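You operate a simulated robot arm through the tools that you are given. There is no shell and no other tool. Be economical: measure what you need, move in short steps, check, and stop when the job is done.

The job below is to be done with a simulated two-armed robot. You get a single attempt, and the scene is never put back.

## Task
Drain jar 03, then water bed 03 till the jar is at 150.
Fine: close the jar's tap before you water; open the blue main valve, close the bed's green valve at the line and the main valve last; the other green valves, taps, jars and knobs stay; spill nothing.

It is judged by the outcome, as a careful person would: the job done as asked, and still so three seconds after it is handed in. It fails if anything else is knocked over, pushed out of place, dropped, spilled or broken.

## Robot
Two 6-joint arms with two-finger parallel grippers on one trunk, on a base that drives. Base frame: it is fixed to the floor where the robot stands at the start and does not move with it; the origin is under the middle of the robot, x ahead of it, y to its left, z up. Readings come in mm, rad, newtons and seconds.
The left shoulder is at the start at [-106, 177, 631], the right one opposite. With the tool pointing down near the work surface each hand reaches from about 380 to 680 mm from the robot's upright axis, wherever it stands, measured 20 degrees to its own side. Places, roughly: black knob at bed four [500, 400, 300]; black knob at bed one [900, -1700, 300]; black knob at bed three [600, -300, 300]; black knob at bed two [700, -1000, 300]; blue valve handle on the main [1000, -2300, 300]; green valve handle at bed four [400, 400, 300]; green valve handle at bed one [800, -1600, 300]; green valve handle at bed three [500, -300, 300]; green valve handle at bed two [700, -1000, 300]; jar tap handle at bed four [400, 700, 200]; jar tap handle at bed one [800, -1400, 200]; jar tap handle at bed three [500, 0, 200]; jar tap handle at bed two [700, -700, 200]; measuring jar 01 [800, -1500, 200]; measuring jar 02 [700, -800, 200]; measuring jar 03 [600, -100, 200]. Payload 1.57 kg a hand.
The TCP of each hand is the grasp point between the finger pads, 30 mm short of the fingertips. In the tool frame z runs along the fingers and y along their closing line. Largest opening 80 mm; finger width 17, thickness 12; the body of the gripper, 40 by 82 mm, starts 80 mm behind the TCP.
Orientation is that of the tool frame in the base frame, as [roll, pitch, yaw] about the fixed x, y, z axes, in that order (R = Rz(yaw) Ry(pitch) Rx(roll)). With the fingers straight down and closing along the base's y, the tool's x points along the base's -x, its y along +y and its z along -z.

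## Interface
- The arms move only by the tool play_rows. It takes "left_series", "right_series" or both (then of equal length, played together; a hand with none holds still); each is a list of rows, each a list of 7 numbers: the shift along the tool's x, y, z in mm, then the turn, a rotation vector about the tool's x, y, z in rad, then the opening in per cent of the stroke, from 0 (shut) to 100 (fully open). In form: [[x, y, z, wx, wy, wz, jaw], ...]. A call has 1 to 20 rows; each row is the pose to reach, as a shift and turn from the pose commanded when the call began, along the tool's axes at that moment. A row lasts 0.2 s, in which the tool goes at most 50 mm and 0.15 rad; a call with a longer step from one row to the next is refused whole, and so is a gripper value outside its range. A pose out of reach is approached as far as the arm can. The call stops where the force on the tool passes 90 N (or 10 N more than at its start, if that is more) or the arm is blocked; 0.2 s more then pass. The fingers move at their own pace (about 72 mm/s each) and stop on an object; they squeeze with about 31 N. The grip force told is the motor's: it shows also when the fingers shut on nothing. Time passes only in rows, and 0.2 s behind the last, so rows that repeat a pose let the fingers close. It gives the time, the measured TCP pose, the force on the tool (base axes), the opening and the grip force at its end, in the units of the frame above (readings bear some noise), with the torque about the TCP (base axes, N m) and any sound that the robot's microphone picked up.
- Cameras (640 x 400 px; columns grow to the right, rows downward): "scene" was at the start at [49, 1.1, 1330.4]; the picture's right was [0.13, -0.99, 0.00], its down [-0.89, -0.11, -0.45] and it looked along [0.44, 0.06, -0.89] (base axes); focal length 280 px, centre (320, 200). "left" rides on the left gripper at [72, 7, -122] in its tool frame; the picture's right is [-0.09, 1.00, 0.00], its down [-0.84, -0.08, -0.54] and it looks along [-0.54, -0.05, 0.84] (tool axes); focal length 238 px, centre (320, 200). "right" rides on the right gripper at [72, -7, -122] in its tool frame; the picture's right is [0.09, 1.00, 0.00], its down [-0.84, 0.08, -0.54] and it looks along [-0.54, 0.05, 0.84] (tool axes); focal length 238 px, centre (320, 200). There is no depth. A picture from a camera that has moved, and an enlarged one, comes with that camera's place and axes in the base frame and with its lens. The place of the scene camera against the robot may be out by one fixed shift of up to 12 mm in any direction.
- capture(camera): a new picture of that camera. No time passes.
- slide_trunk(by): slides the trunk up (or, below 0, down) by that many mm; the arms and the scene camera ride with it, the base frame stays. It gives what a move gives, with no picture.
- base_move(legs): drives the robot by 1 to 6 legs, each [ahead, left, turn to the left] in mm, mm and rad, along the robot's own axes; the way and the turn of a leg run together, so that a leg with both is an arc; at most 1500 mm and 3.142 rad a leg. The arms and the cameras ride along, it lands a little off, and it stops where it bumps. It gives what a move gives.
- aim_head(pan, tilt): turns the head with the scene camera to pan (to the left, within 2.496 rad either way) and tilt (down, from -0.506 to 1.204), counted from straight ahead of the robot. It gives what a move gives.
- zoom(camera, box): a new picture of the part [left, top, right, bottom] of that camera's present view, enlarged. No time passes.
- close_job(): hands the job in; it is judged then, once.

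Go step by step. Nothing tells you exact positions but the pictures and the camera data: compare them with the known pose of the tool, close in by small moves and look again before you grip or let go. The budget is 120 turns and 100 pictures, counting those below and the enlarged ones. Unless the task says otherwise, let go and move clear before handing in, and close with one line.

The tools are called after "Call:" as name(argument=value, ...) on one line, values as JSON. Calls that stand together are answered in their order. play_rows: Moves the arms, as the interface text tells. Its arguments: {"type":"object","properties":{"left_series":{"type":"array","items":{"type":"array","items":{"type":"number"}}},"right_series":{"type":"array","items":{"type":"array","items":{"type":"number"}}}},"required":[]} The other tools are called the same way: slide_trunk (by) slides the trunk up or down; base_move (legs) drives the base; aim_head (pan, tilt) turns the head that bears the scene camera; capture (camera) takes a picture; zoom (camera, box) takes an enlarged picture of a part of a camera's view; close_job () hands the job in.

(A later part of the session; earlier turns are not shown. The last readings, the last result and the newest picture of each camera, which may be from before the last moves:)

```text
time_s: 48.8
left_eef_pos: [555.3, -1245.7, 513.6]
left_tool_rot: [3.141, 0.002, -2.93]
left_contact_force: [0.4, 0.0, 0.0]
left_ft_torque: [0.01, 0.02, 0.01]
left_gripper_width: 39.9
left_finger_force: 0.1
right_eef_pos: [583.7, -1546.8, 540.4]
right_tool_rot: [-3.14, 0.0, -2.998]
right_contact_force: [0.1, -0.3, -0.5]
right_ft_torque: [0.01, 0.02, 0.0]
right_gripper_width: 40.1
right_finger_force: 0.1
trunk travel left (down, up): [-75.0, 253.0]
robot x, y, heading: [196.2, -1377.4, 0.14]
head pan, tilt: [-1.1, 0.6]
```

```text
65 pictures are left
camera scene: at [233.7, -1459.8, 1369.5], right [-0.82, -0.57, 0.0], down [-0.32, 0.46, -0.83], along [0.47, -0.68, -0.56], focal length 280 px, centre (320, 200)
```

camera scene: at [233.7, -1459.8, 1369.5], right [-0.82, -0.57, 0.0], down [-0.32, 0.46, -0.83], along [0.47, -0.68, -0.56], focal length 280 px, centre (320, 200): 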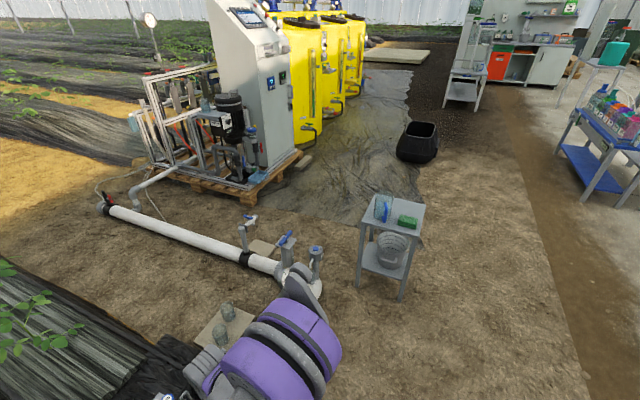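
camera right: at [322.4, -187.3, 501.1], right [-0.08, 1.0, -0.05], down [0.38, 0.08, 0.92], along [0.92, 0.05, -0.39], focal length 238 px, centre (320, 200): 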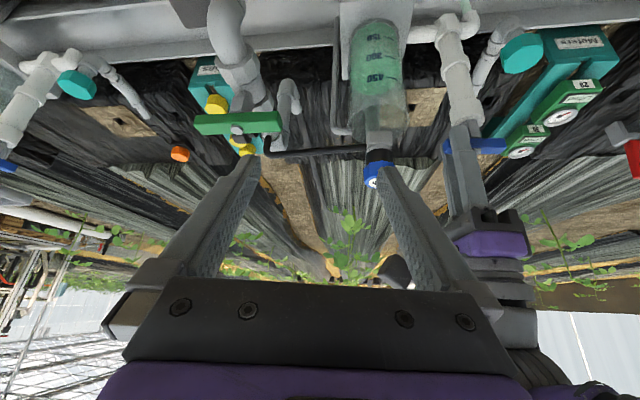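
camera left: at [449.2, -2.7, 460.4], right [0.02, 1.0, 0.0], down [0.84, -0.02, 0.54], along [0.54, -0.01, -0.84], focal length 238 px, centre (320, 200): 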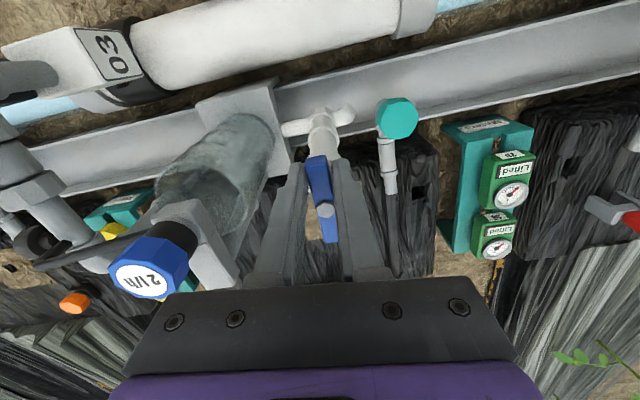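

The main valve is near (1040, -2300, 310) with the table beyond. Drive further right, then look before closing in.

Call:
base_move(legs=[[0, -740, 0]])

Call:
aim_head(pan=-0.35, tilt=0.85)

Call:
capture(camera="scene")

Call:
capture(camera="right")

```text
time_s: 55.7
left_eef_pos: [660.7, -1976.4, 513.9]
left_tool_rot: [3.14, 0.0, -2.929]
left_contact_force: [-0.2, -0.1, -0.1]
left_ft_torque: [0.03, 0.04, -0.01]
left_gripper_width: 40.2
left_finger_force: 0.1
right_eef_pos: [688.5, -2279.5, 540.9]
right_tool_rot: [3.141, 0.0, -2.999]
right_contact_force: [0.6, 0.1, -0.2]
right_ft_torque: [0.01, -0.02, 0.01]
right_gripper_width: 40.0
right_finger_force: 0.1
trunk travel left (down, up): [-75.0, 253.0]
robot x, y, heading: [303.7, -2110.2, 0.147]
head pan, tilt: [-1.1, 0.6]
```

```text
time_s: 56.8
left_eef_pos: [660.2, -1977.2, 512.6]
left_tool_rot: [3.14, 0.0, -2.929]
left_contact_force: [-0.1, -0.5, -0.2]
left_ft_torque: [-0.01, -0.01, 0.05]
left_gripper_width: 39.9
left_finger_force: 0.0
right_eef_pos: [687.1, -2278.7, 541.1]
right_tool_rot: [-3.14, 0.0, -2.998]
right_contact_force: [0.9, 0.8, 0.2]
right_ft_torque: [0.02, 0.01, 0.02]
right_gripper_width: 40.0
right_finger_force: 0.0
trunk travel left (down, up): [-75.0, 253.0]
robot x, y, heading: [300.3, -2110.3, 0.141]
head pan, tilt: [-0.351, 0.85]
```

```text
64 pictures are left
camera scene: at [363.7, -2135.8, 1348.7], right [-0.21, -0.98, 0.0], down [-0.73, 0.16, -0.66], along [0.65, -0.14, -0.75], focal length 280 px, centre (320, 200)
```

scene: 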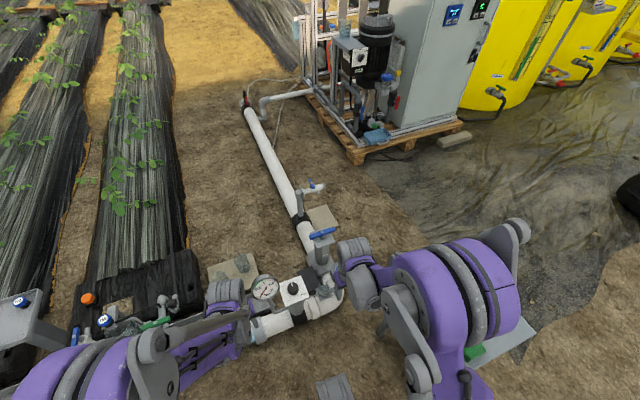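

```text
63 pictures are left
camera right: at [618.4, -2295.8, 663.7], right [-0.23, 0.97, 0.0], down [0.82, 0.2, 0.54], along [0.53, 0.13, -0.84], focal length 238 px, centre (320, 200)
```

right: 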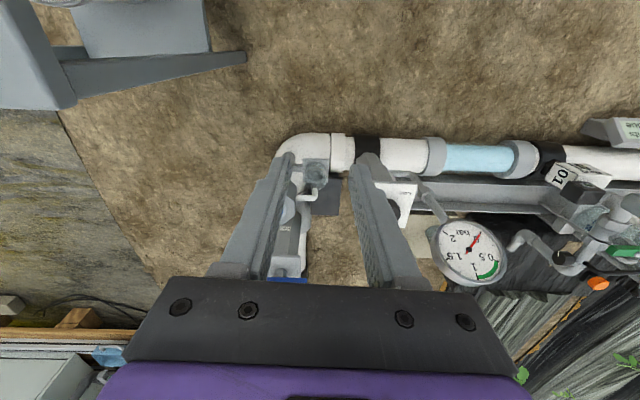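

Call:
zoom(camera="scene", box=[240, 200, 400, 330])

```text
3.08 times, centred on (320, 265) of scene
camera zoom: at [363.7, -2135.8, 1348.7], right [-0.21, -0.98, 0.0], down [-0.73, 0.16, -0.66], along [0.65, -0.14, -0.75], focal length 863 px, centre (320, 0)
```

zoom: 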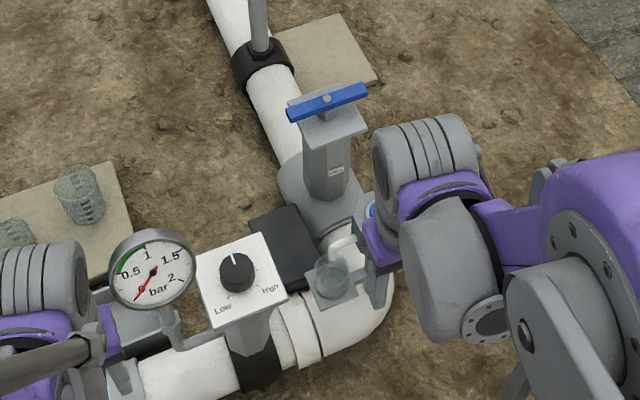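

The main valve bar lies across its pipe at about (1085, -2295, 295), so closed. I raise the left hand clear of the pressure gauge, then edge closer.

Call:
play_rows(left_series=[[0, 0, -45, 0, 0, 0, 50], [0, 10, -90, 0, 0, 0, 50], [0, 20, -135, 0, 0, 0, 50], [0, 40, -150, 0, 0, 0, 50]])

Call:
base_move(legs=[[0, -60, 0], [125, 0, 0]])

Call:
capture(camera="right")

Call:
capture(camera="scene")

```text
time_s: 57.8
left_eef_pos: [649.9, -1939.8, 663.6]
left_tool_rot: [-3.141, 0.0, -2.931]
left_contact_force: [-0.9, 0.5, -1.0]
left_ft_torque: [-0.02, -0.01, -0.01]
left_gripper_width: 40.1
left_finger_force: 0.1
right_eef_pos: [688.1, -2280.0, 541.3]
right_tool_rot: [3.141, 0.002, -2.998]
right_contact_force: [0.8, -0.2, 0.0]
right_ft_torque: [0.01, 0.01, 0.01]
right_gripper_width: 39.9
right_finger_force: 0.1
trunk travel left (down, up): [-75.0, 253.0]
robot x, y, heading: [299.8, -2114.4, 0.141]
head pan, tilt: [-0.351, 0.85]
```

```text
time_s: 59.9
left_eef_pos: [785.1, -1982.0, 663.4]
left_tool_rot: [3.142, 0.0, -2.93]
left_contact_force: [0.3, 0.6, 0.5]
left_ft_torque: [0.01, -0.02, 0.03]
left_gripper_width: 39.9
left_finger_force: 0.1
right_eef_pos: [822.2, -2321.7, 540.2]
right_tool_rot: [-3.141, 0.001, -3.0]
right_contact_force: [0.5, 0.0, -0.6]
right_ft_torque: [0.02, -0.02, -0.01]
right_gripper_width: 40.2
right_finger_force: 0.0
trunk travel left (down, up): [-75.0, 253.0]
robot x, y, heading: [433.6, -2152.5, 0.143]
head pan, tilt: [-0.351, 0.85]
```

```text
61 pictures are left
camera right: at [752.8, -2337.9, 663.5], right [-0.23, 0.97, 0.0], down [0.82, 0.19, 0.54], along [0.53, 0.13, -0.84], focal length 238 px, centre (320, 200)
```

right: 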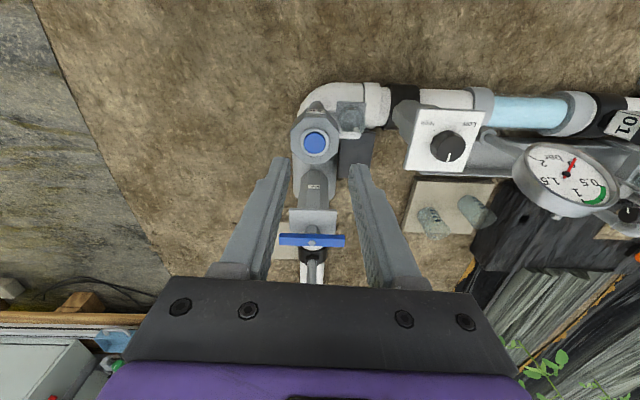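

```text
60 pictures are left
camera scene: at [498.8, -2177.4, 1348.6], right [-0.21, -0.98, 0.0], down [-0.74, 0.16, -0.66], along [0.64, -0.14, -0.75], focal length 280 px, centre (320, 200)
```

scene: 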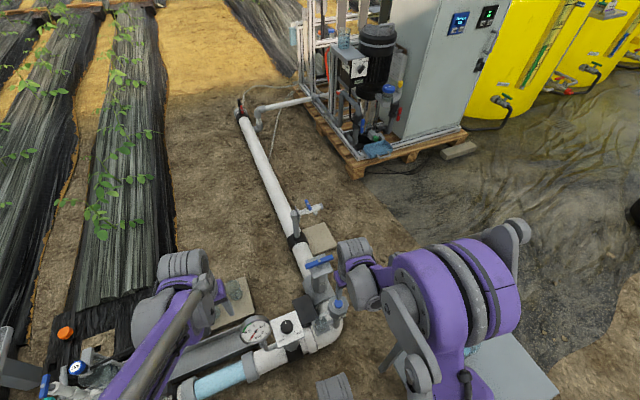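

The main valve bolt triangulates to (1014, -2286, 380), bar about 100 mm along the rig direction. I bring the right hand over its left end with the fingers turned 90°.

Call:
play_rows(right_series=[[-20, 4, 0, 0, 0, 0.14, 50], [-40, 8, 0, 0, 0, 0.28, 50], [-60, 12, 0, 0, 0, 0.42, 50], [-80, 16, 0, 0, 0, 0.56, 50], [-100, 20, 0, 0, 0, 0.7, 50], [-120, 24, 10, 0, 0, 0.84, 50], [-140, 28, 20, 0, 0, 0.98, 50], [-155, 32, 30, 0, 0, 1.12, 50], [-170, 36, 45, 0, 0, 1.26, 50], [-185, 40, 60, 0, 0, 1.4, 50], [-196, 42, 80, 0, 0, 1.5, 50], [-196, 42, 90, 0, 0, 1.571, 50], [-196, 42, 90, 0, 0, 1.571, 50]])

Call:
capture(camera="right")

Call:
zoom(camera="scene", box=[240, 200, 400, 330])

```text
time_s: 62.7
left_eef_pos: [784.9, -1982.6, 662.7]
left_tool_rot: [3.142, 0.0, -2.93]
left_contact_force: [-0.5, -0.4, 1.0]
left_ft_torque: [0.0, 0.01, -0.02]
left_gripper_width: 40.1
left_finger_force: 0.1
right_eef_pos: [1009.8, -2252.1, 451.3]
right_tool_rot: [-3.142, 0.001, 1.711]
right_contact_force: [1.0, 0.3, -0.8]
right_ft_torque: [0.0, 0.0, 0.0]
right_gripper_width: 39.9
right_finger_force: 0.1
trunk travel left (down, up): [-75.0, 253.0]
robot x, y, heading: [435.3, -2153.7, 0.142]
head pan, tilt: [-0.351, 0.85]
```

```text
59 pictures are left
camera right: at [994.6, -2182.3, 573.9], right [0.97, 0.23, 0.0], down [0.19, -0.82, 0.54], along [0.12, -0.53, -0.84], focal length 238 px, centre (320, 200)
```

right: 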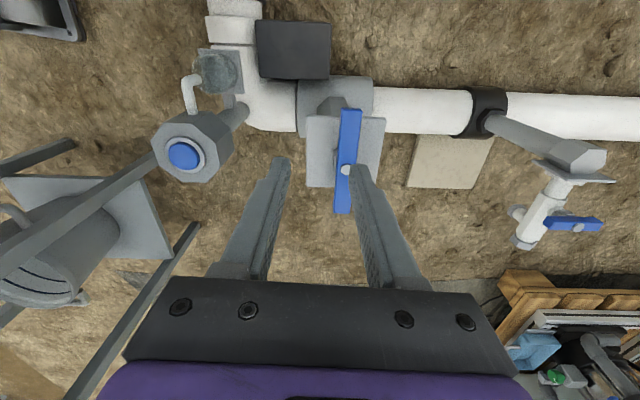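

```text
3.08 times, centred on (320, 265) of scene
camera zoom: at [497.9, -2177.5, 1348.7], right [-0.21, -0.98, 0.0], down [-0.73, 0.16, -0.66], along [0.65, -0.14, -0.75], focal length 863 px, centre (320, 0)
```

zoom: 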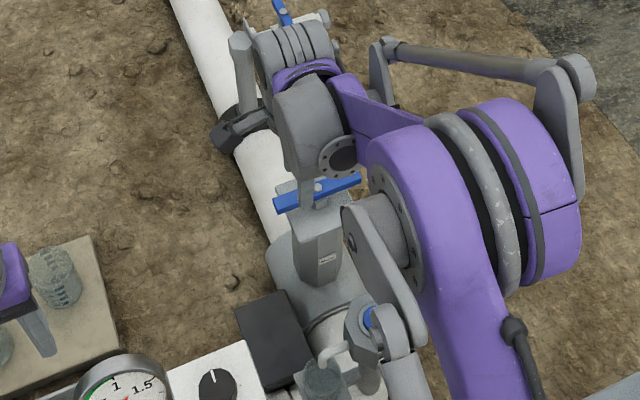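

Closer view corrects the bolt to (1043, -2281, 350). Shifting over and part-way down, then re-checking.

Call:
play_rows(right_series=[[0, 14, 10, 0, 0, 0, 50], [0, 28, 30, 0, 0, 0, 50], [0, 28, 52, 0, 0, 0, 50], [0, 28, 52, 0, 0, 0, 50]])

Call:
capture(camera="right")

```text
time_s: 63.7
left_eef_pos: [785.1, -1982.1, 663.4]
left_tool_rot: [-3.141, 0.001, -2.931]
left_contact_force: [0.0, 0.1, 0.6]
left_ft_torque: [-0.01, -0.03, 0.02]
left_gripper_width: 39.9
left_finger_force: 0.1
right_eef_pos: [1038.7, -2248.8, 399.2]
right_tool_rot: [3.141, 0.001, 1.712]
right_contact_force: [-0.3, -0.7, 1.0]
right_ft_torque: [0.0, -0.01, 0.02]
right_gripper_width: 40.2
right_finger_force: 0.1
trunk travel left (down, up): [-75.0, 253.0]
robot x, y, heading: [433.9, -2149.3, 0.142]
head pan, tilt: [-0.351, 0.85]
```

```text
57 pictures are left
camera right: at [1022.2, -2178.3, 521.5], right [0.97, 0.23, 0.0], down [0.19, -0.82, 0.54], along [0.13, -0.53, -0.84], focal length 238 px, centre (320, 200)
```

right: 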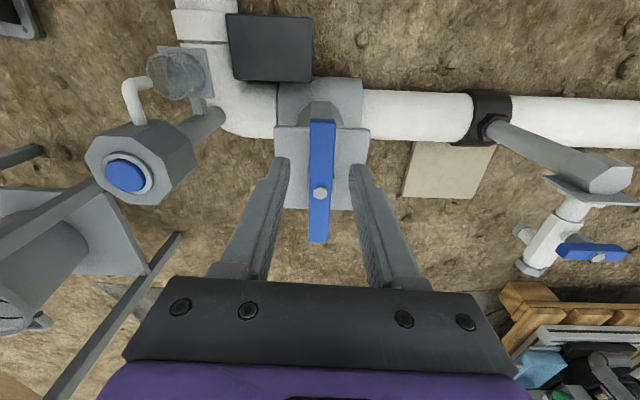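

Call:
play_rows(right_series=[[0, 0, 20, 0, 0, 0, 50], [0, 0, 38, 0, 0, 0, 50], [0, 0, 38, 0, 0, 0, 50]])

Call:
zoom(camera="right", box=[220, 80, 420, 225])

```text
time_s: 64.5
left_eef_pos: [784.6, -1981.7, 663.1]
left_tool_rot: [3.141, 0.0, -2.93]
left_contact_force: [-0.4, 0.9, -0.2]
left_ft_torque: [0.03, 0.02, -0.01]
left_gripper_width: 39.8
left_finger_force: 0.1
right_eef_pos: [1037.2, -2249.6, 361.0]
right_tool_rot: [-3.141, -0.002, 1.712]
right_contact_force: [0.3, -0.6, 0.0]
right_ft_torque: [-0.02, -0.01, 0.0]
right_gripper_width: 39.7
right_finger_force: 0.0
trunk travel left (down, up): [-75.0, 253.0]
robot x, y, heading: [432.1, -2153.1, 0.14]
head pan, tilt: [-0.351, 0.85]
```

```text
2.76 times, centred on (320, 152) of right
camera zoom: at [1021.0, -2179.0, 483.3], right [0.97, 0.23, 0.0], down [0.19, -0.82, 0.54], along [0.13, -0.53, -0.84], focal length 658 px, centre (320, 331)
```

zoom: 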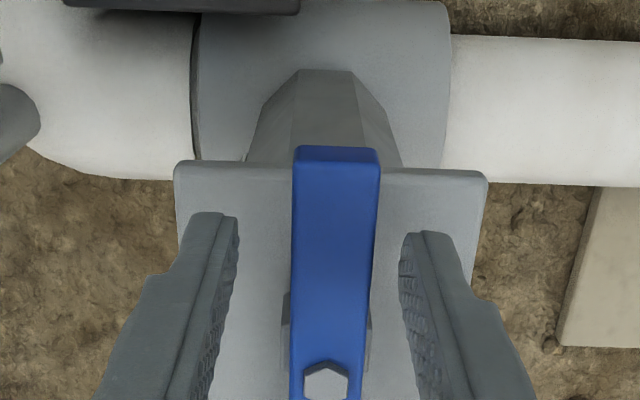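

Call:
play_rows(right_series=[[0, 0, 4, 0, 0, 0, 50], [0, 0, 4, 0, 0, 0, 20], [0, 0, 4, 0, 0, 0, 0], [0, 0, 4, 0, 0, 0, 0], [0, 0, 4, 0, 0, 0, 0]])

Call:
zoom(camera="right", box=[220, 80, 420, 225])

```text
time_s: 65.7
left_eef_pos: [785.4, -1981.2, 663.0]
left_tool_rot: [3.14, 0.0, -2.929]
left_contact_force: [0.3, 0.4, -0.3]
left_ft_torque: [-0.05, -0.02, -0.01]
left_gripper_width: 40.1
left_finger_force: 0.0
right_eef_pos: [1038.5, -2248.4, 357.1]
right_tool_rot: [3.138, 0.001, 1.711]
right_contact_force: [13.7, 2.8, 1.1]
right_ft_torque: [0.22, 0.04, 0.52]
right_gripper_width: 21.0
right_finger_force: 34.9
trunk travel left (down, up): [-75.0, 253.0]
robot x, y, heading: [435.9, -2151.7, 0.142]
head pan, tilt: [-0.351, 0.85]
```

```text
2.76 times, centred on (320, 152) of right
camera zoom: at [1021.9, -2178.2, 479.5], right [0.97, 0.23, 0.0], down [0.19, -0.82, 0.54], along [0.13, -0.53, -0.84], focal length 658 px, centre (320, 331)
```

zoom: 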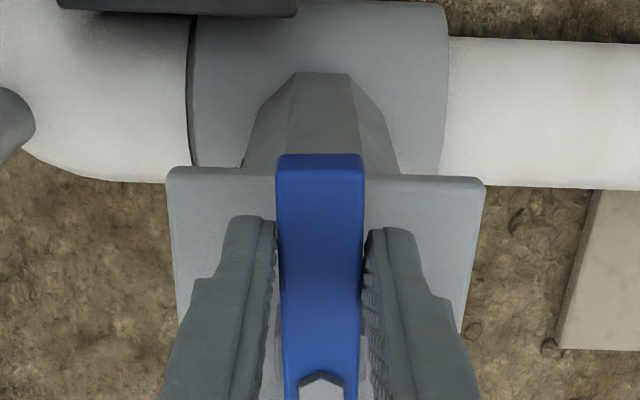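

Gripped. Test a small counter-clockwise turn (end toward the robot).

Call:
play_rows(right_series=[[-0.1, -2.2, 0, 0, 0, -0.07, 0], [-0.3, -4.5, 0, 0, 0, -0.14, 0], [-0.7, -6.7, 0, 0, 0, -0.21, 0], [-1.25, -8.9, 0, 0, 0, -0.28, 0], [-1.25, -8.9, 0, 0, 0, -0.28, 0]])

Call:
zoom(camera="right", box=[220, 80, 420, 225])

```text
time_s: 66.9
left_eef_pos: [784.9, -1983.3, 662.4]
left_tool_rot: [3.141, 0.0, -2.93]
left_contact_force: [-0.4, 0.3, 0.3]
left_ft_torque: [-0.01, -0.02, 0.02]
left_gripper_width: 39.9
left_finger_force: 0.1
right_eef_pos: [1029.6, -2251.3, 356.0]
right_tool_rot: [3.141, 0.002, 1.992]
right_contact_force: [17.8, -3.3, -1.4]
right_ft_torque: [-0.09, -0.47, 0.55]
right_gripper_width: 20.7
right_finger_force: 34.2
trunk travel left (down, up): [-75.0, 253.0]
robot x, y, heading: [433.1, -2158.0, 0.141]
head pan, tilt: [-0.351, 0.85]
```

```text
2.76 times, centred on (320, 152) of right
camera zoom: at [995.0, -2188.6, 479.5], right [0.87, 0.49, 0.0], down [0.41, -0.73, 0.54], along [0.27, -0.47, -0.84], focal length 658 px, centre (320, 331)
```

zoom: 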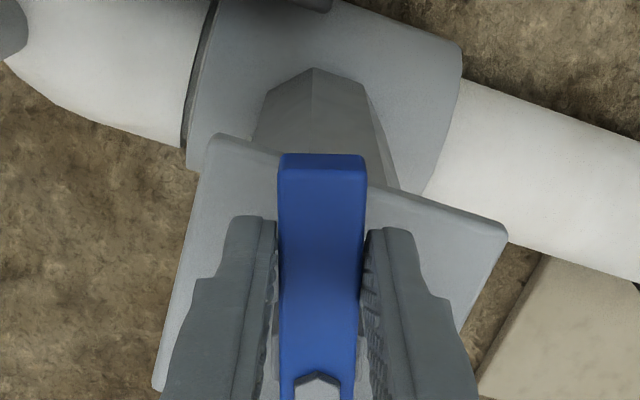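

It turns freely. Completing the quarter turn.

Call:
play_rows(right_series=[[-0.3, -4.5, 0, 0, 0, -0.14, 0], [-1.25, -8.9, 0, 0, 0, -0.28, 0], [-2.8, -13, 0, 0, 0, -0.42, 0], [-4.9, -17, 0, 0, 0, -0.56, 0], [-7.5, -20.6, 0, 0, 0, -0.7, 0], [-10.6, -23.8, 0, 0, 0, -0.84, 0], [-14.2, -26.6, 0, 0, 0, -0.98, 0], [-18.1, -28.8, 0, 0, 0, -1.12, 0], [-22.2, -30.5, 0, 0, 0, -1.26, 0], [-24.4, -31.1, 0, 0, 0, -1.33, 0], [-24.4, -31.1, 0, 0, 0, -1.33, 0]])

Call:
capture(camera="right")

```text
time_s: 69.3
left_eef_pos: [785.5, -1983.4, 664.2]
left_tool_rot: [-3.141, 0.0, -2.933]
left_contact_force: [0.3, 0.4, 0.6]
left_ft_torque: [0.0, 0.0, 0.03]
left_gripper_width: 40.2
left_finger_force: 0.1
right_eef_pos: [1011.0, -2288.9, 357.3]
right_tool_rot: [3.141, -0.001, -2.962]
right_contact_force: [-8.3, -23.4, -5.3]
right_ft_torque: [-0.21, -0.09, -0.79]
right_gripper_width: 20.5
right_finger_force: 34.0
trunk travel left (down, up): [-75.0, 253.0]
robot x, y, heading: [435.4, -2152.5, 0.141]
head pan, tilt: [-0.351, 0.85]
```

```text
53 pictures are left
camera right: at [941.5, -2307.1, 479.7], right [-0.27, 0.96, 0.0], down [0.81, 0.23, 0.54], along [0.52, 0.14, -0.84], focal length 238 px, centre (320, 200)
```

right: 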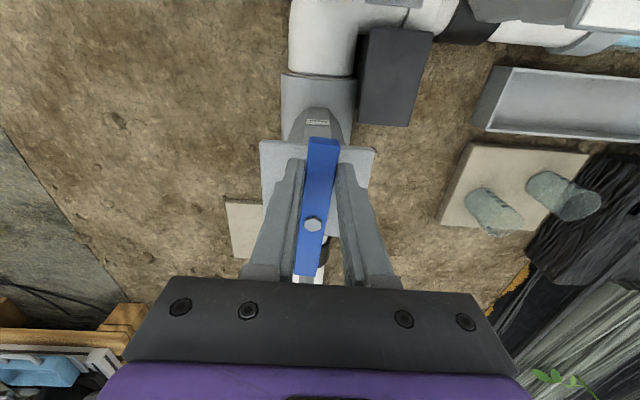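

The main valve now lies along its pipe: open. Release, lift, retract, and check the gauge.

Call:
play_rows(right_series=[[0, 0, 0, 0, 0, 0, 40], [0, 0, 0, 0, 0, 0, 50], [0, 0, 0, 0, 0, 0, 50], [0, 0, -45, 0, 0, 0, 50], [0, 0, -90, 0, 0, 0, 50], [0, 0, -135, 0, 0, 0, 50], [35, 0, -165, 0, 0, 0, 50], [75, 0, -185, 0, 0, 0, 50], [120, 0, -185, 0, 0, 0, 50], [165, 0, -185, 0, 0, 0, 50], [190, 0, -185, 0, 0, 0, 50]])

Call:
zoom(camera="scene", box=[220, 220, 400, 370])

```text
time_s: 71.7
left_eef_pos: [785.4, -1981.8, 664.0]
left_tool_rot: [3.141, 0.0, -2.93]
left_contact_force: [-1.0, -0.1, 0.2]
left_ft_torque: [-0.03, 0.01, -0.05]
left_gripper_width: 39.9
left_finger_force: 0.1
right_eef_pos: [823.5, -2319.3, 542.3]
right_tool_rot: [3.141, 0.0, -2.964]
right_contact_force: [-0.2, -0.1, 1.0]
right_ft_torque: [-0.03, 0.04, 0.0]
right_gripper_width: 40.0
right_finger_force: 0.0
trunk travel left (down, up): [-75.0, 253.0]
robot x, y, heading: [437.0, -2154.1, 0.138]
head pan, tilt: [-0.351, 0.85]
```

```text
2.67 times, centred on (310, 295) of scene
camera zoom: at [497.8, -2177.5, 1348.6], right [-0.21, -0.98, 0.0], down [-0.73, 0.16, -0.66], along [0.65, -0.14, -0.75], focal length 748 px, centre (347, -53)
```

zoom: 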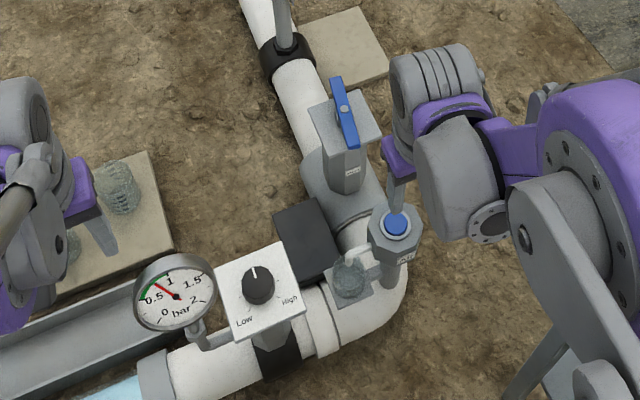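

Pressure is in the green band. I drive back to bed 03.

Call:
base_move(legs=[[-150, 0, 0], [0, 1400, 0], [0, 637, 0]])

Call:
aim_head(pan=-0.2, tilt=0.95)

Call:
capture(camera="scene")

Call:
capture(camera="right")

```text
time_s: 90.5
left_eef_pos: [349.4, -17.0, 663.6]
left_tool_rot: [-3.14, -0.001, -2.931]
left_contact_force: [0.2, -0.8, 0.2]
left_ft_torque: [0.0, -0.01, -0.02]
left_gripper_width: 40.0
left_finger_force: 0.0
right_eef_pos: [388.2, -355.6, 542.0]
right_tool_rot: [3.14, -0.001, -2.961]
right_contact_force: [0.6, 1.0, -0.4]
right_ft_torque: [-0.02, 0.0, -0.02]
right_gripper_width: 40.1
right_finger_force: 0.1
trunk travel left (down, up): [-75.0, 253.0]
robot x, y, heading: [-0.6, -189.9, 0.148]
head pan, tilt: [-0.351, 0.85]
```

```text
time_s: 91.2
left_eef_pos: [349.7, -17.4, 663.9]
left_tool_rot: [3.142, 0.0, -2.931]
left_contact_force: [-0.1, -0.3, -1.1]
left_ft_torque: [0.0, -0.02, 0.01]
left_gripper_width: 40.1
left_finger_force: 0.0
right_eef_pos: [389.5, -354.7, 541.7]
right_tool_rot: [3.141, 0.0, -2.963]
right_contact_force: [1.2, 0.0, -0.4]
right_ft_torque: [-0.01, -0.01, -0.01]
right_gripper_width: 39.9
right_finger_force: 0.0
trunk travel left (down, up): [-75.0, 253.0]
robot x, y, heading: [-2.4, -183.9, 0.141]
head pan, tilt: [-0.201, 0.949]
```

```text
51 pictures are left
camera scene: at [58.3, -200.8, 1341.2], right [-0.06, -1.0, 0.0], down [-0.81, 0.05, -0.58], along [0.58, -0.03, -0.81], focal length 280 px, centre (320, 200)
```

scene: 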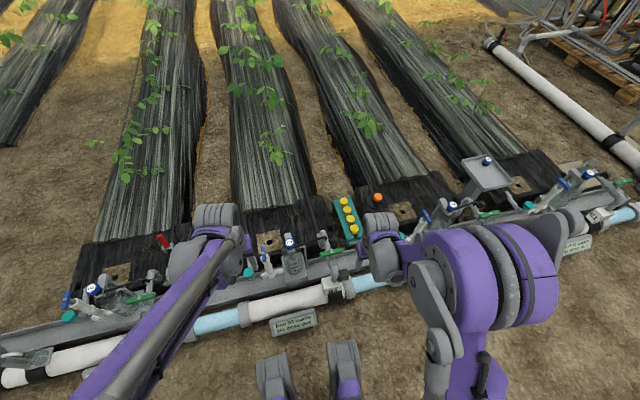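

```text
50 pictures are left
camera right: at [318.9, -373.9, 664.7], right [-0.27, 0.96, 0.0], down [0.81, 0.23, 0.54], along [0.52, 0.15, -0.84], focal length 238 px, centre (320, 200)
```

right: 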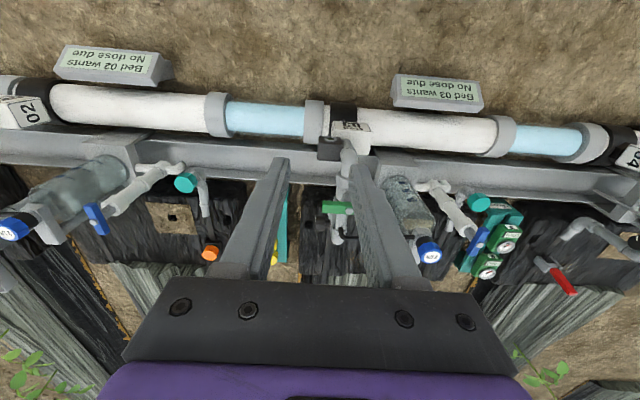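

Back at bed 03. First I place the left camera low in front of the jar (clear of tap and jar), then the right hand over the green valve.

Call:
play_rows(left_series=[[-10, -9, 35, 0, 0, 0.06, 100], [-20, -18, 70, 0, 0, 0.12, 100], [-30, -27, 105, 0, 0, 0.18, 100], [-40, -36, 140, 0, 0, 0.24, 100], [-50, -45, 165, 0, 0, 0.31, 100], [-60, -55, 180, 0, 0, 0.31, 100], [-65, -60, 190, 0, 0, 0.31, 100]])

Call:
play_rows(left_series=[[0, 0, 5, 0, -0.12, 0, 100], [0, 0, 12, 0, -0.24, 0, 100], [0, 0, 20, 0, -0.36, 0, 100], [0, 0, 28, 0, -0.48, 0, 100], [0, 0, 35, 0, -0.6, 0, 100], [0, 0, 35, 0, -0.6, 0, 100]])

Call:
capture(camera="left")

```text
time_s: 92.8
left_eef_pos: [426.9, -61.2, 474.3]
left_tool_rot: [3.141, 0.0, 3.041]
left_contact_force: [0.3, -0.2, 0.5]
left_ft_torque: [-0.01, -0.02, -0.02]
left_gripper_width: 80.1
left_finger_force: 0.1
right_eef_pos: [387.0, -354.7, 542.1]
right_tool_rot: [-3.14, 0.0, -2.961]
right_contact_force: [-0.1, 0.1, -0.4]
right_ft_torque: [-0.03, 0.02, -0.01]
right_gripper_width: 39.9
right_finger_force: 0.1
trunk travel left (down, up): [-75.0, 253.0]
robot x, y, heading: [0.0, -184.0, 0.142]
head pan, tilt: [-0.201, 0.949]
```

```text
time_s: 94.2
left_eef_pos: [425.4, -62.3, 437.9]
left_tool_rot: [-3.141, 0.601, 3.043]
left_contact_force: [-0.2, -0.4, 0.1]
left_ft_torque: [-0.02, 0.0, 0.03]
left_gripper_width: 80.0
left_finger_force: 0.1
right_eef_pos: [388.7, -354.7, 542.3]
right_tool_rot: [-3.141, -0.001, -2.962]
right_contact_force: [-0.4, -1.0, -0.7]
right_ft_torque: [-0.02, 0.0, 0.01]
right_gripper_width: 40.2
right_finger_force: 0.0
trunk travel left (down, up): [-75.0, 253.0]
robot x, y, heading: [-1.9, -191.2, 0.138]
head pan, tilt: [-0.201, 0.949]
```

```text
49 pictures are left
camera left: at [298.1, -43.6, 498.0], right [0.17, 0.98, 0.05], down [0.37, -0.11, 0.92], along [0.91, -0.14, -0.39], focal length 238 px, centre (320, 200)
```

left: 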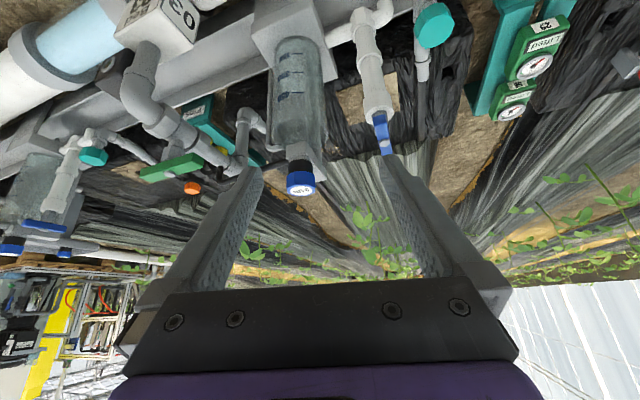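

Call:
play_rows(left_series=[[10, 0, 15, 0, -0.06, 0, 100], [20, 0, 30, 0, -0.12, 0, 100], [28, 0, 42, 0, -0.2, 0, 100], [34, 0, 50, 0, -0.25, 0, 100], [34, 0, 50, 0, -0.25, 0, 100]])

Call:
zoom(camera="left", box=[220, 20, 380, 200])

```text
time_s: 95.5
left_eef_pos: [498.6, -62.0, 401.7]
left_tool_rot: [3.141, 0.849, 3.045]
left_contact_force: [-0.4, 0.5, 0.0]
left_ft_torque: [0.03, -0.02, -0.02]
left_gripper_width: 80.2
left_finger_force: 0.1
left hand out of reach, approached as far as the arm can: row 1, 2, 3, 4, 5
right_eef_pos: [389.3, -354.5, 542.2]
right_tool_rot: [-3.141, -0.001, -2.962]
right_contact_force: [0.4, -0.1, 0.4]
right_ft_torque: [0.01, -0.02, -0.04]
right_gripper_width: 40.0
right_finger_force: 0.0
trunk travel left (down, up): [-75.0, 253.0]
robot x, y, heading: [0.8, -189.2, 0.143]
head pan, tilt: [-0.201, 0.949]
```

```text
2.22 times, centred on (300, 110) of left
camera zoom: at [359.7, -42.7, 426.9], right [0.16, 0.98, 0.07], down [0.14, -0.09, 0.99], along [0.98, -0.15, -0.15], focal length 530 px, centre (364, 400)
```

zoom: 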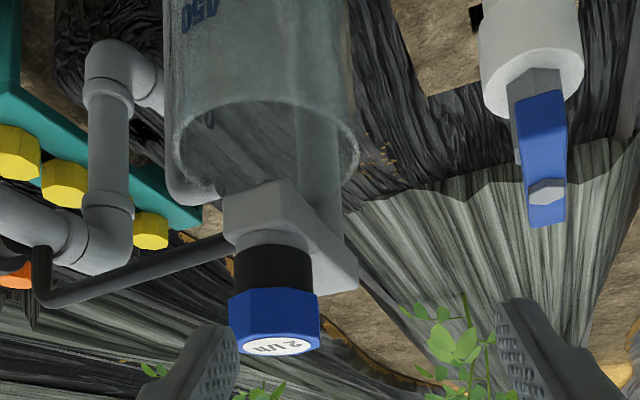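

Reach limit pushed the hand too far forward; I go back to the previous viewing pose.

Call:
play_rows(left_series=[[-11, 0, -10, 0, 0.06, 0, 100], [-22, 0, -20, 0, 0.12, 0, 100], [-34, 0, -30, 0, 0.19, 0, 100], [-45, 0, -40, 0, 0.25, 0, 100], [-45, 0, -40, 0, 0.25, 0, 100]])

Call:
zoom(camera="left", box=[230, 20, 390, 160])

```text
time_s: 96.7
left_eef_pos: [495.5, -63.7, 461.2]
left_tool_rot: [3.142, 0.598, 3.044]
left_contact_force: [0.4, 0.8, -0.3]
left_ft_torque: [0.0, 0.0, -0.02]
left_gripper_width: 79.9
left_finger_force: 0.1
right_eef_pos: [388.0, -354.9, 541.7]
right_tool_rot: [3.14, 0.001, -2.962]
right_contact_force: [-0.2, -0.1, -0.2]
right_ft_torque: [-0.03, -0.02, -0.01]
right_gripper_width: 40.1
right_finger_force: 0.0
trunk travel left (down, up): [-75.0, 253.0]
robot x, y, heading: [6.7, -188.0, 0.142]
head pan, tilt: [-0.201, 0.949]
```

```text
2.86 times, centred on (310, 90) of left
camera zoom: at [367.9, -45.4, 520.9], right [0.17, 0.98, 0.05], down [0.38, -0.11, 0.92], along [0.91, -0.14, -0.39], focal length 681 px, centre (349, 514)
```

zoom: 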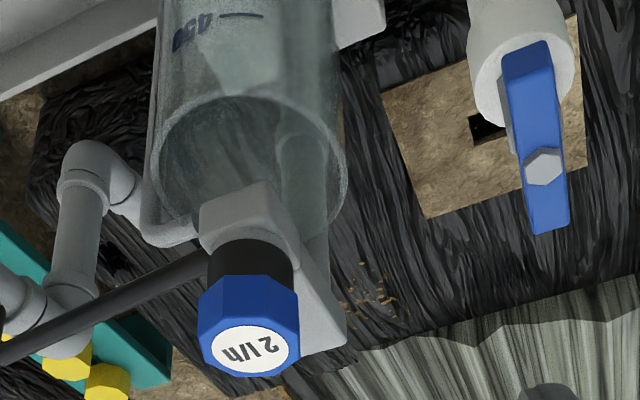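

Call:
play_rows(left_series=[[24, 0, -7, 0, 0, 0, 100], [48, 0, -14, 0, 0, 0, 100], [70, 0, -20, 0, 0, 0, 100], [70, 0, -20, 0, 0, 0, 100]])

Call:
zoom(camera="left", box=[230, 20, 390, 160])

```text
time_s: 97.7
left_eef_pos: [427.0, -56.7, 438.7]
left_tool_rot: [3.14, 0.6, 3.042]
left_contact_force: [0.2, -0.6, 0.4]
left_ft_torque: [0.02, -0.02, 0.0]
left_gripper_width: 79.9
left_finger_force: 0.1
right_eef_pos: [387.8, -354.8, 543.1]
right_tool_rot: [3.139, 0.0, -2.961]
right_contact_force: [0.0, -0.2, 0.8]
right_ft_torque: [-0.01, 0.01, -0.02]
right_gripper_width: 39.9
right_finger_force: 0.0
trunk travel left (down, up): [-75.0, 253.0]
robot x, y, heading: [-3.3, -185.9, 0.14]
head pan, tilt: [-0.201, 0.949]
```

```text
2.86 times, centred on (310, 90) of left
camera zoom: at [299.7, -38.0, 497.0], right [0.17, 0.98, 0.05], down [0.38, -0.12, 0.92], along [0.91, -0.14, -0.39], focal length 681 px, centre (349, 514)
```

zoom: 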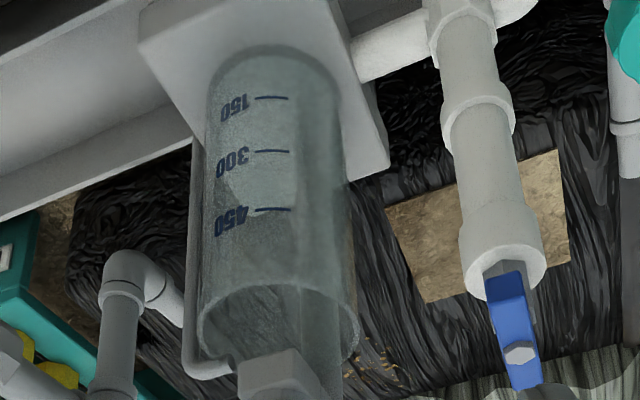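

The 150/300/450 marks are well in view. Now the right hand goes to hover over the green valve's left end, turned 90°.

Call:
play_rows(right_series=[[-12, 8, 0, 0, 0, 0.14, 50], [-25, 16, 0, 0, 0, 0.28, 50], [-38, 24, 5, 0, 0, 0.42, 50], [-50, 32, 10, 0, 0, 0.56, 50], [-65, 40, 15, 0, 0, 0.7, 50], [-80, 48, 20, 0, 0, 0.84, 50], [-95, 56, 30, 0, 0, 0.98, 50], [-110, 64, 40, 0, 0, 1.12, 50], [-125, 73, 50, 0, 0, 1.26, 50], [-140, 82, 60, 0, 0, 1.4, 50], [-150, 89, 75, 0, 0, 1.54, 50], [-150, 89, 90, 0, 0, 1.61, 50], [-150, 89, 90, 0, 0, 1.61, 50]])

Call:
capture(camera="right")

Call:
capture(camera="left")

```text
time_s: 100.5
left_eef_pos: [427.7, -55.2, 437.8]
left_tool_rot: [3.141, 0.6, 3.043]
left_contact_force: [-1.2, -0.3, -0.2]
left_ft_torque: [0.0, -0.01, 0.01]
left_gripper_width: 80.1
left_finger_force: 0.1
right_eef_pos: [519.7, -241.2, 451.7]
right_tool_rot: [3.141, 0.0, 1.71]
right_contact_force: [0.3, 0.1, -0.1]
right_ft_torque: [0.01, 0.02, -0.01]
right_gripper_width: 40.1
right_finger_force: 0.0
trunk travel left (down, up): [-75.0, 253.0]
robot x, y, heading: [-1.4, -187.0, 0.141]
head pan, tilt: [-0.201, 0.949]
```

```text
45 pictures are left
camera right: at [503.4, -170.8, 573.9], right [0.97, 0.23, 0.0], down [0.19, -0.82, 0.54], along [0.12, -0.53, -0.84], focal length 238 px, centre (320, 200)
```

right: 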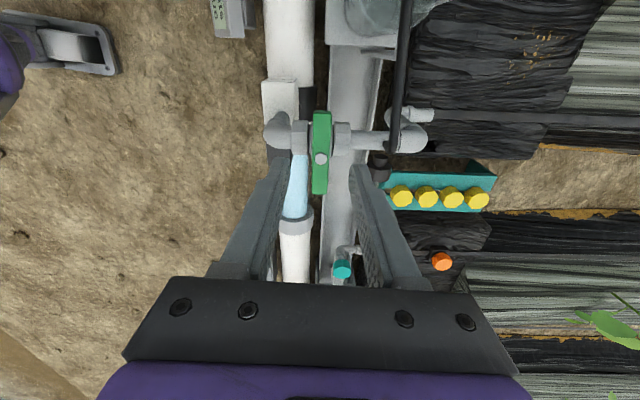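

```text
44 pictures are left
camera left: at [299.9, -38.2, 497.1], right [0.17, 0.98, 0.05], down [0.37, -0.11, 0.92], along [0.91, -0.14, -0.39], focal length 238 px, centre (320, 200)
```

left: 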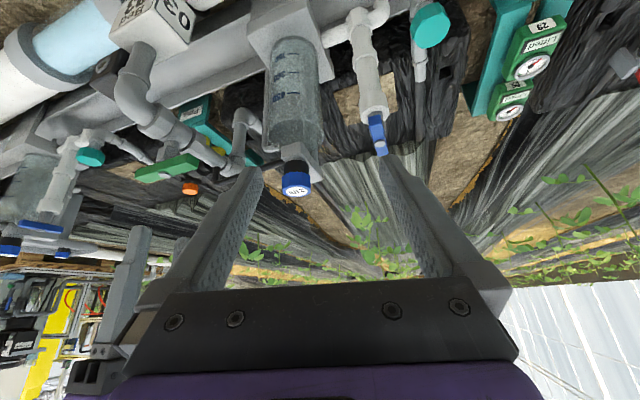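

Green bolt at about (525, -268, 338), jaws nearly centred. Descend in two stages.

Call:
play_rows(right_series=[[5.5, 2, 30, 0, 0, 0, 50], [5.5, 2, 60, 0, 0, 0, 50], [5.5, 2, 85, 0, 0, 0, 50], [5.5, 2, 98, 0, 0, 0, 50], [5.5, 2, 98, 0, 0, 0, 50]])

Call:
zoom(camera="right", box=[220, 60, 420, 225])

Call:
zoom(camera="left", box=[100, 80, 280, 230])

```text
time_s: 101.7
left_eef_pos: [428.2, -56.4, 437.4]
left_tool_rot: [3.141, 0.599, 3.042]
left_contact_force: [0.1, -0.1, 0.8]
left_ft_torque: [0.01, -0.04, -0.05]
left_gripper_width: 80.1
left_finger_force: 0.0
right_eef_pos: [519.9, -234.2, 354.9]
right_tool_rot: [3.141, 0.0, 1.712]
right_contact_force: [0.5, 0.0, 0.4]
right_ft_torque: [-0.01, 0.03, 0.01]
right_gripper_width: 39.8
right_finger_force: 0.0
trunk travel left (down, up): [-75.0, 253.0]
robot x, y, heading: [1.5, -187.1, 0.146]
head pan, tilt: [-0.201, 0.949]
```

```text
2.42 times, centred on (320, 142) of right
camera zoom: at [503.7, -163.9, 476.8], right [0.97, 0.23, 0.0], down [0.19, -0.82, 0.54], along [0.13, -0.53, -0.84], focal length 578 px, centre (320, 339)
```

zoom: 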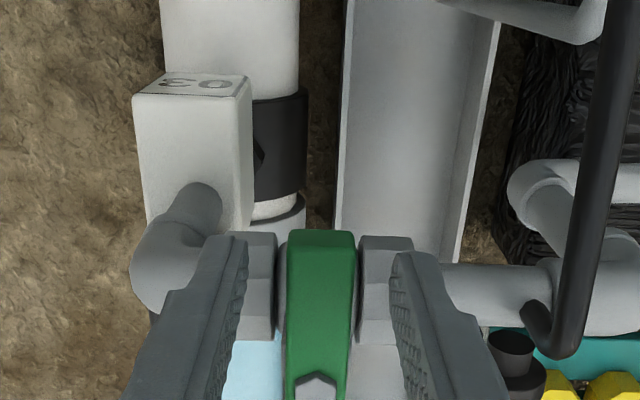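

```text
2.67 times, centred on (190, 155) of left
camera zoom: at [299.9, -38.2, 497.1], right [0.17, 0.98, 0.05], down [0.37, -0.11, 0.92], along [0.91, -0.14, -0.39], focal length 636 px, centre (667, 320)
```

zoom: 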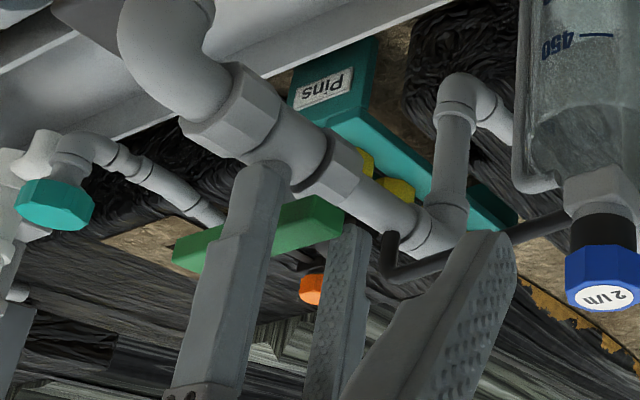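

Call:
play_rows(right_series=[[0, 0, 5, 0, 0, 0, 50], [0, 0, 8, 0, 0, 0, 50], [0, 0, 8, 0, 0, 0, 20], [0, 0, 8, 0, 0, 0, 0], [0, 0, 8, 0, 0, 0, 0], [0, 0, 8, 0, 0, 0, 0]])

Call:
zoom(camera="right", box=[220, 60, 420, 225])

```text
time_s: 103.0
left_eef_pos: [426.7, -57.1, 437.7]
left_tool_rot: [3.141, 0.6, 3.041]
left_contact_force: [0.0, 0.8, 0.0]
left_ft_torque: [0.0, 0.02, -0.01]
left_gripper_width: 79.9
left_finger_force: 0.0
right_eef_pos: [520.1, -236.1, 345.5]
right_tool_rot: [-3.142, 0.002, 1.712]
right_contact_force: [-7.1, -1.8, -0.7]
right_ft_torque: [0.04, 0.11, 0.43]
right_gripper_width: 18.6
right_finger_force: 32.8
trunk travel left (down, up): [-75.0, 253.0]
robot x, y, heading: [-1.0, -183.9, 0.138]
head pan, tilt: [-0.201, 0.949]
```

```text
2.42 times, centred on (320, 142) of right
camera zoom: at [504.1, -164.2, 468.6], right [0.97, 0.23, 0.0], down [0.19, -0.82, 0.54], along [0.12, -0.53, -0.84], focal length 578 px, centre (320, 339)
```

zoom: 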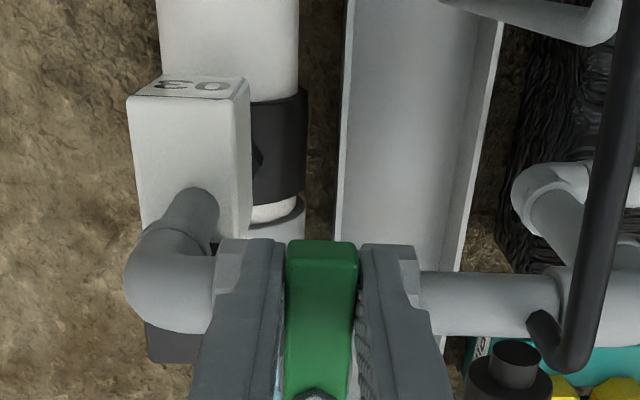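

Gripped. I lift 4 mm for clearance over the collar, then test the turn.

Call:
play_rows(right_series=[[0, 0, -4, 0, 0, 0, 0], [-0.1, -2.2, -4, 0, 0, -0.07, 0], [-0.3, -4.6, -4, 0, 0, -0.14, 0], [-0.7, -6.8, -4, 0, 0, -0.21, 0], [-1.3, -9, -4, 0, 0, -0.28, 0]])

Call:
capture(camera="right")

Call:
zoom(camera="left", box=[100, 20, 400, 240])

```text
time_s: 104.2
left_eef_pos: [427.4, -56.8, 436.6]
left_tool_rot: [3.14, 0.6, 3.045]
left_contact_force: [-0.2, 0.3, 0.1]
left_ft_torque: [0.05, -0.02, 0.01]
left_gripper_width: 80.1
left_finger_force: 0.1
right_eef_pos: [512.9, -237.5, 349.7]
right_tool_rot: [-3.14, -0.001, 1.994]
right_contact_force: [4.6, 5.1, -22.9]
right_ft_torque: [0.03, -0.05, 0.21]
right_gripper_width: 17.8
right_finger_force: 32.8
trunk travel left (down, up): [-75.0, 253.0]
robot x, y, heading: [-1.5, -188.1, 0.139]
head pan, tilt: [-0.201, 0.949]
```

```text
40 pictures are left
camera right: at [478.0, -174.1, 471.9], right [0.87, 0.49, 0.0], down [0.41, -0.73, 0.54], along [0.27, -0.47, -0.84], focal length 238 px, centre (320, 200)
```

right: 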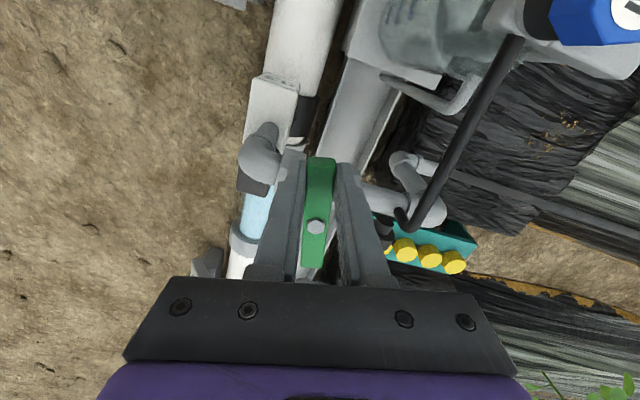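

```text
1.82 times, centred on (250, 130) of left
camera zoom: at [300.7, -38.0, 496.6], right [0.17, 0.98, 0.05], down [0.38, -0.11, 0.92], along [0.91, -0.14, -0.39], focal length 433 px, centre (447, 327)
```

zoom: 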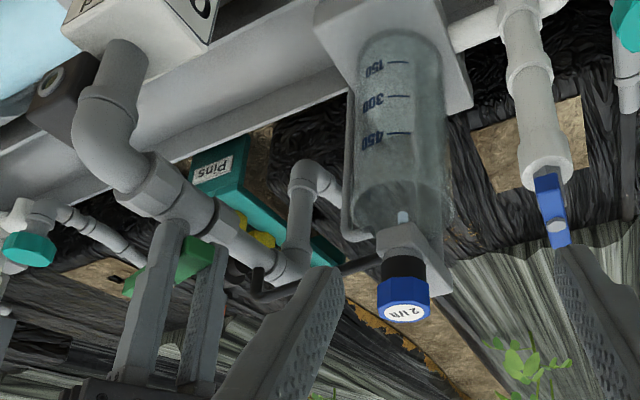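

It opens this way and water begins dripping into the jar. Complete the opening.

Call:
play_rows(right_series=[[-0.3, -4.5, 0, 0, 0, -0.14, 0], [-1.25, -8.9, 0, 0, 0, -0.28, 0], [-2.8, -13, 0, 0, 0, -0.42, 0], [-4.9, -17, 0, 0, 0, -0.56, 0], [-7.5, -20.6, 0, 0, 0, -0.7, 0], [-10.6, -23.8, 0, 0, 0, -0.84, 0], [-14.2, -26.6, 0, 0, 0, -0.98, 0], [-18.1, -28.8, 0, 0, 0, -1.12, 0], [-22.2, -30.5, 0, 0, 0, -1.26, 0], [-23.8, -31, 0, 0, 0, -1.31, 0]])

Call:
zoom(camera="left", box=[230, 20, 390, 160])

Call:
capture(camera="right")

```text
time_s: 106.5
left_eef_pos: [428.5, -57.6, 437.4]
left_tool_rot: [-3.142, 0.598, 3.044]
left_contact_force: [-0.6, 1.0, 0.0]
left_ft_torque: [-0.02, 0.0, 0.01]
left_gripper_width: 80.1
left_finger_force: 0.0
right_eef_pos: [494.4, -270.4, 349.8]
right_tool_rot: [3.14, 0.0, -2.981]
right_contact_force: [20.3, 0.7, -5.5]
right_ft_torque: [0.14, -0.18, -0.18]
right_gripper_width: 17.8
right_finger_force: 33.0
trunk travel left (down, up): [-75.0, 253.0]
robot x, y, heading: [-1.0, -188.9, 0.142]
head pan, tilt: [-0.201, 0.949]
```

```text
2.86 times, centred on (310, 90) of left
camera zoom: at [300.5, -38.3, 496.9], right [0.17, 0.98, 0.05], down [0.38, -0.12, 0.92], along [0.91, -0.14, -0.39], focal length 681 px, centre (349, 514)
```

zoom: 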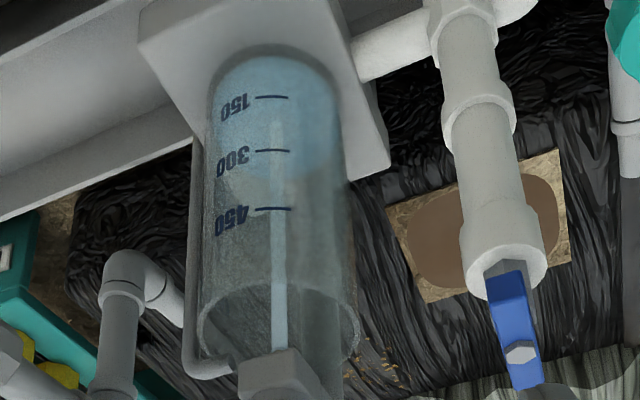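

```text
37 pictures are left
camera right: at [424.9, -289.0, 472.9], right [-0.25, 0.97, 0.0], down [0.81, 0.21, 0.54], along [0.53, 0.14, -0.84], focal length 238 px, centre (320, 200)
```

right: 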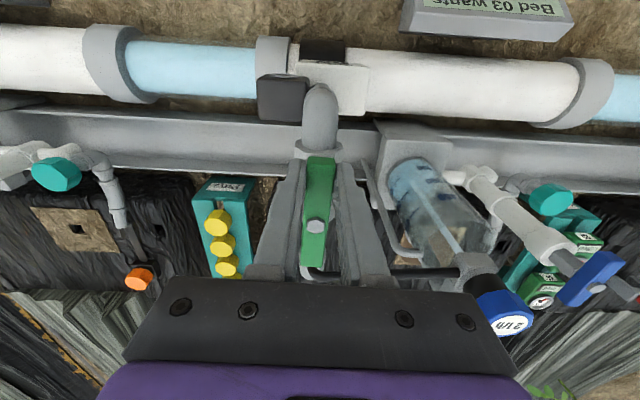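

It fills fast. Enlarging the level reading before any more time passes.

Call:
zoom(camera="left", box=[270, 25, 330, 95])

Call:
zoom(camera="right", box=[370, 140, 510, 280])

```text
5.71 times, centred on (300, 60) of left
camera zoom: at [300.5, -38.3, 496.9], right [0.17, 0.98, 0.05], down [0.38, -0.12, 0.92], along [0.91, -0.14, -0.39], focal length 1362 px, centre (434, 1000)
```

zoom: 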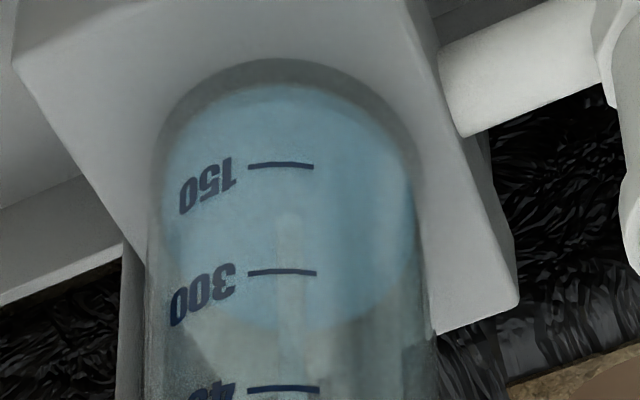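

```text
2.86 times, centred on (440, 210) of right
camera zoom: at [424.9, -289.0, 472.9], right [-0.25, 0.97, 0.0], down [0.81, 0.21, 0.54], along [0.53, 0.14, -0.84], focal length 681 px, centre (-23, 171)
```

zoom: 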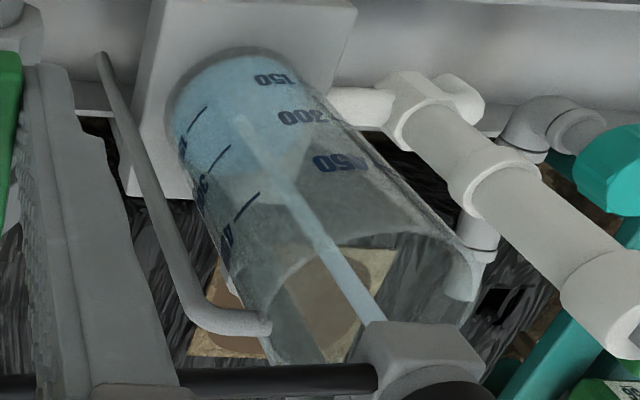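

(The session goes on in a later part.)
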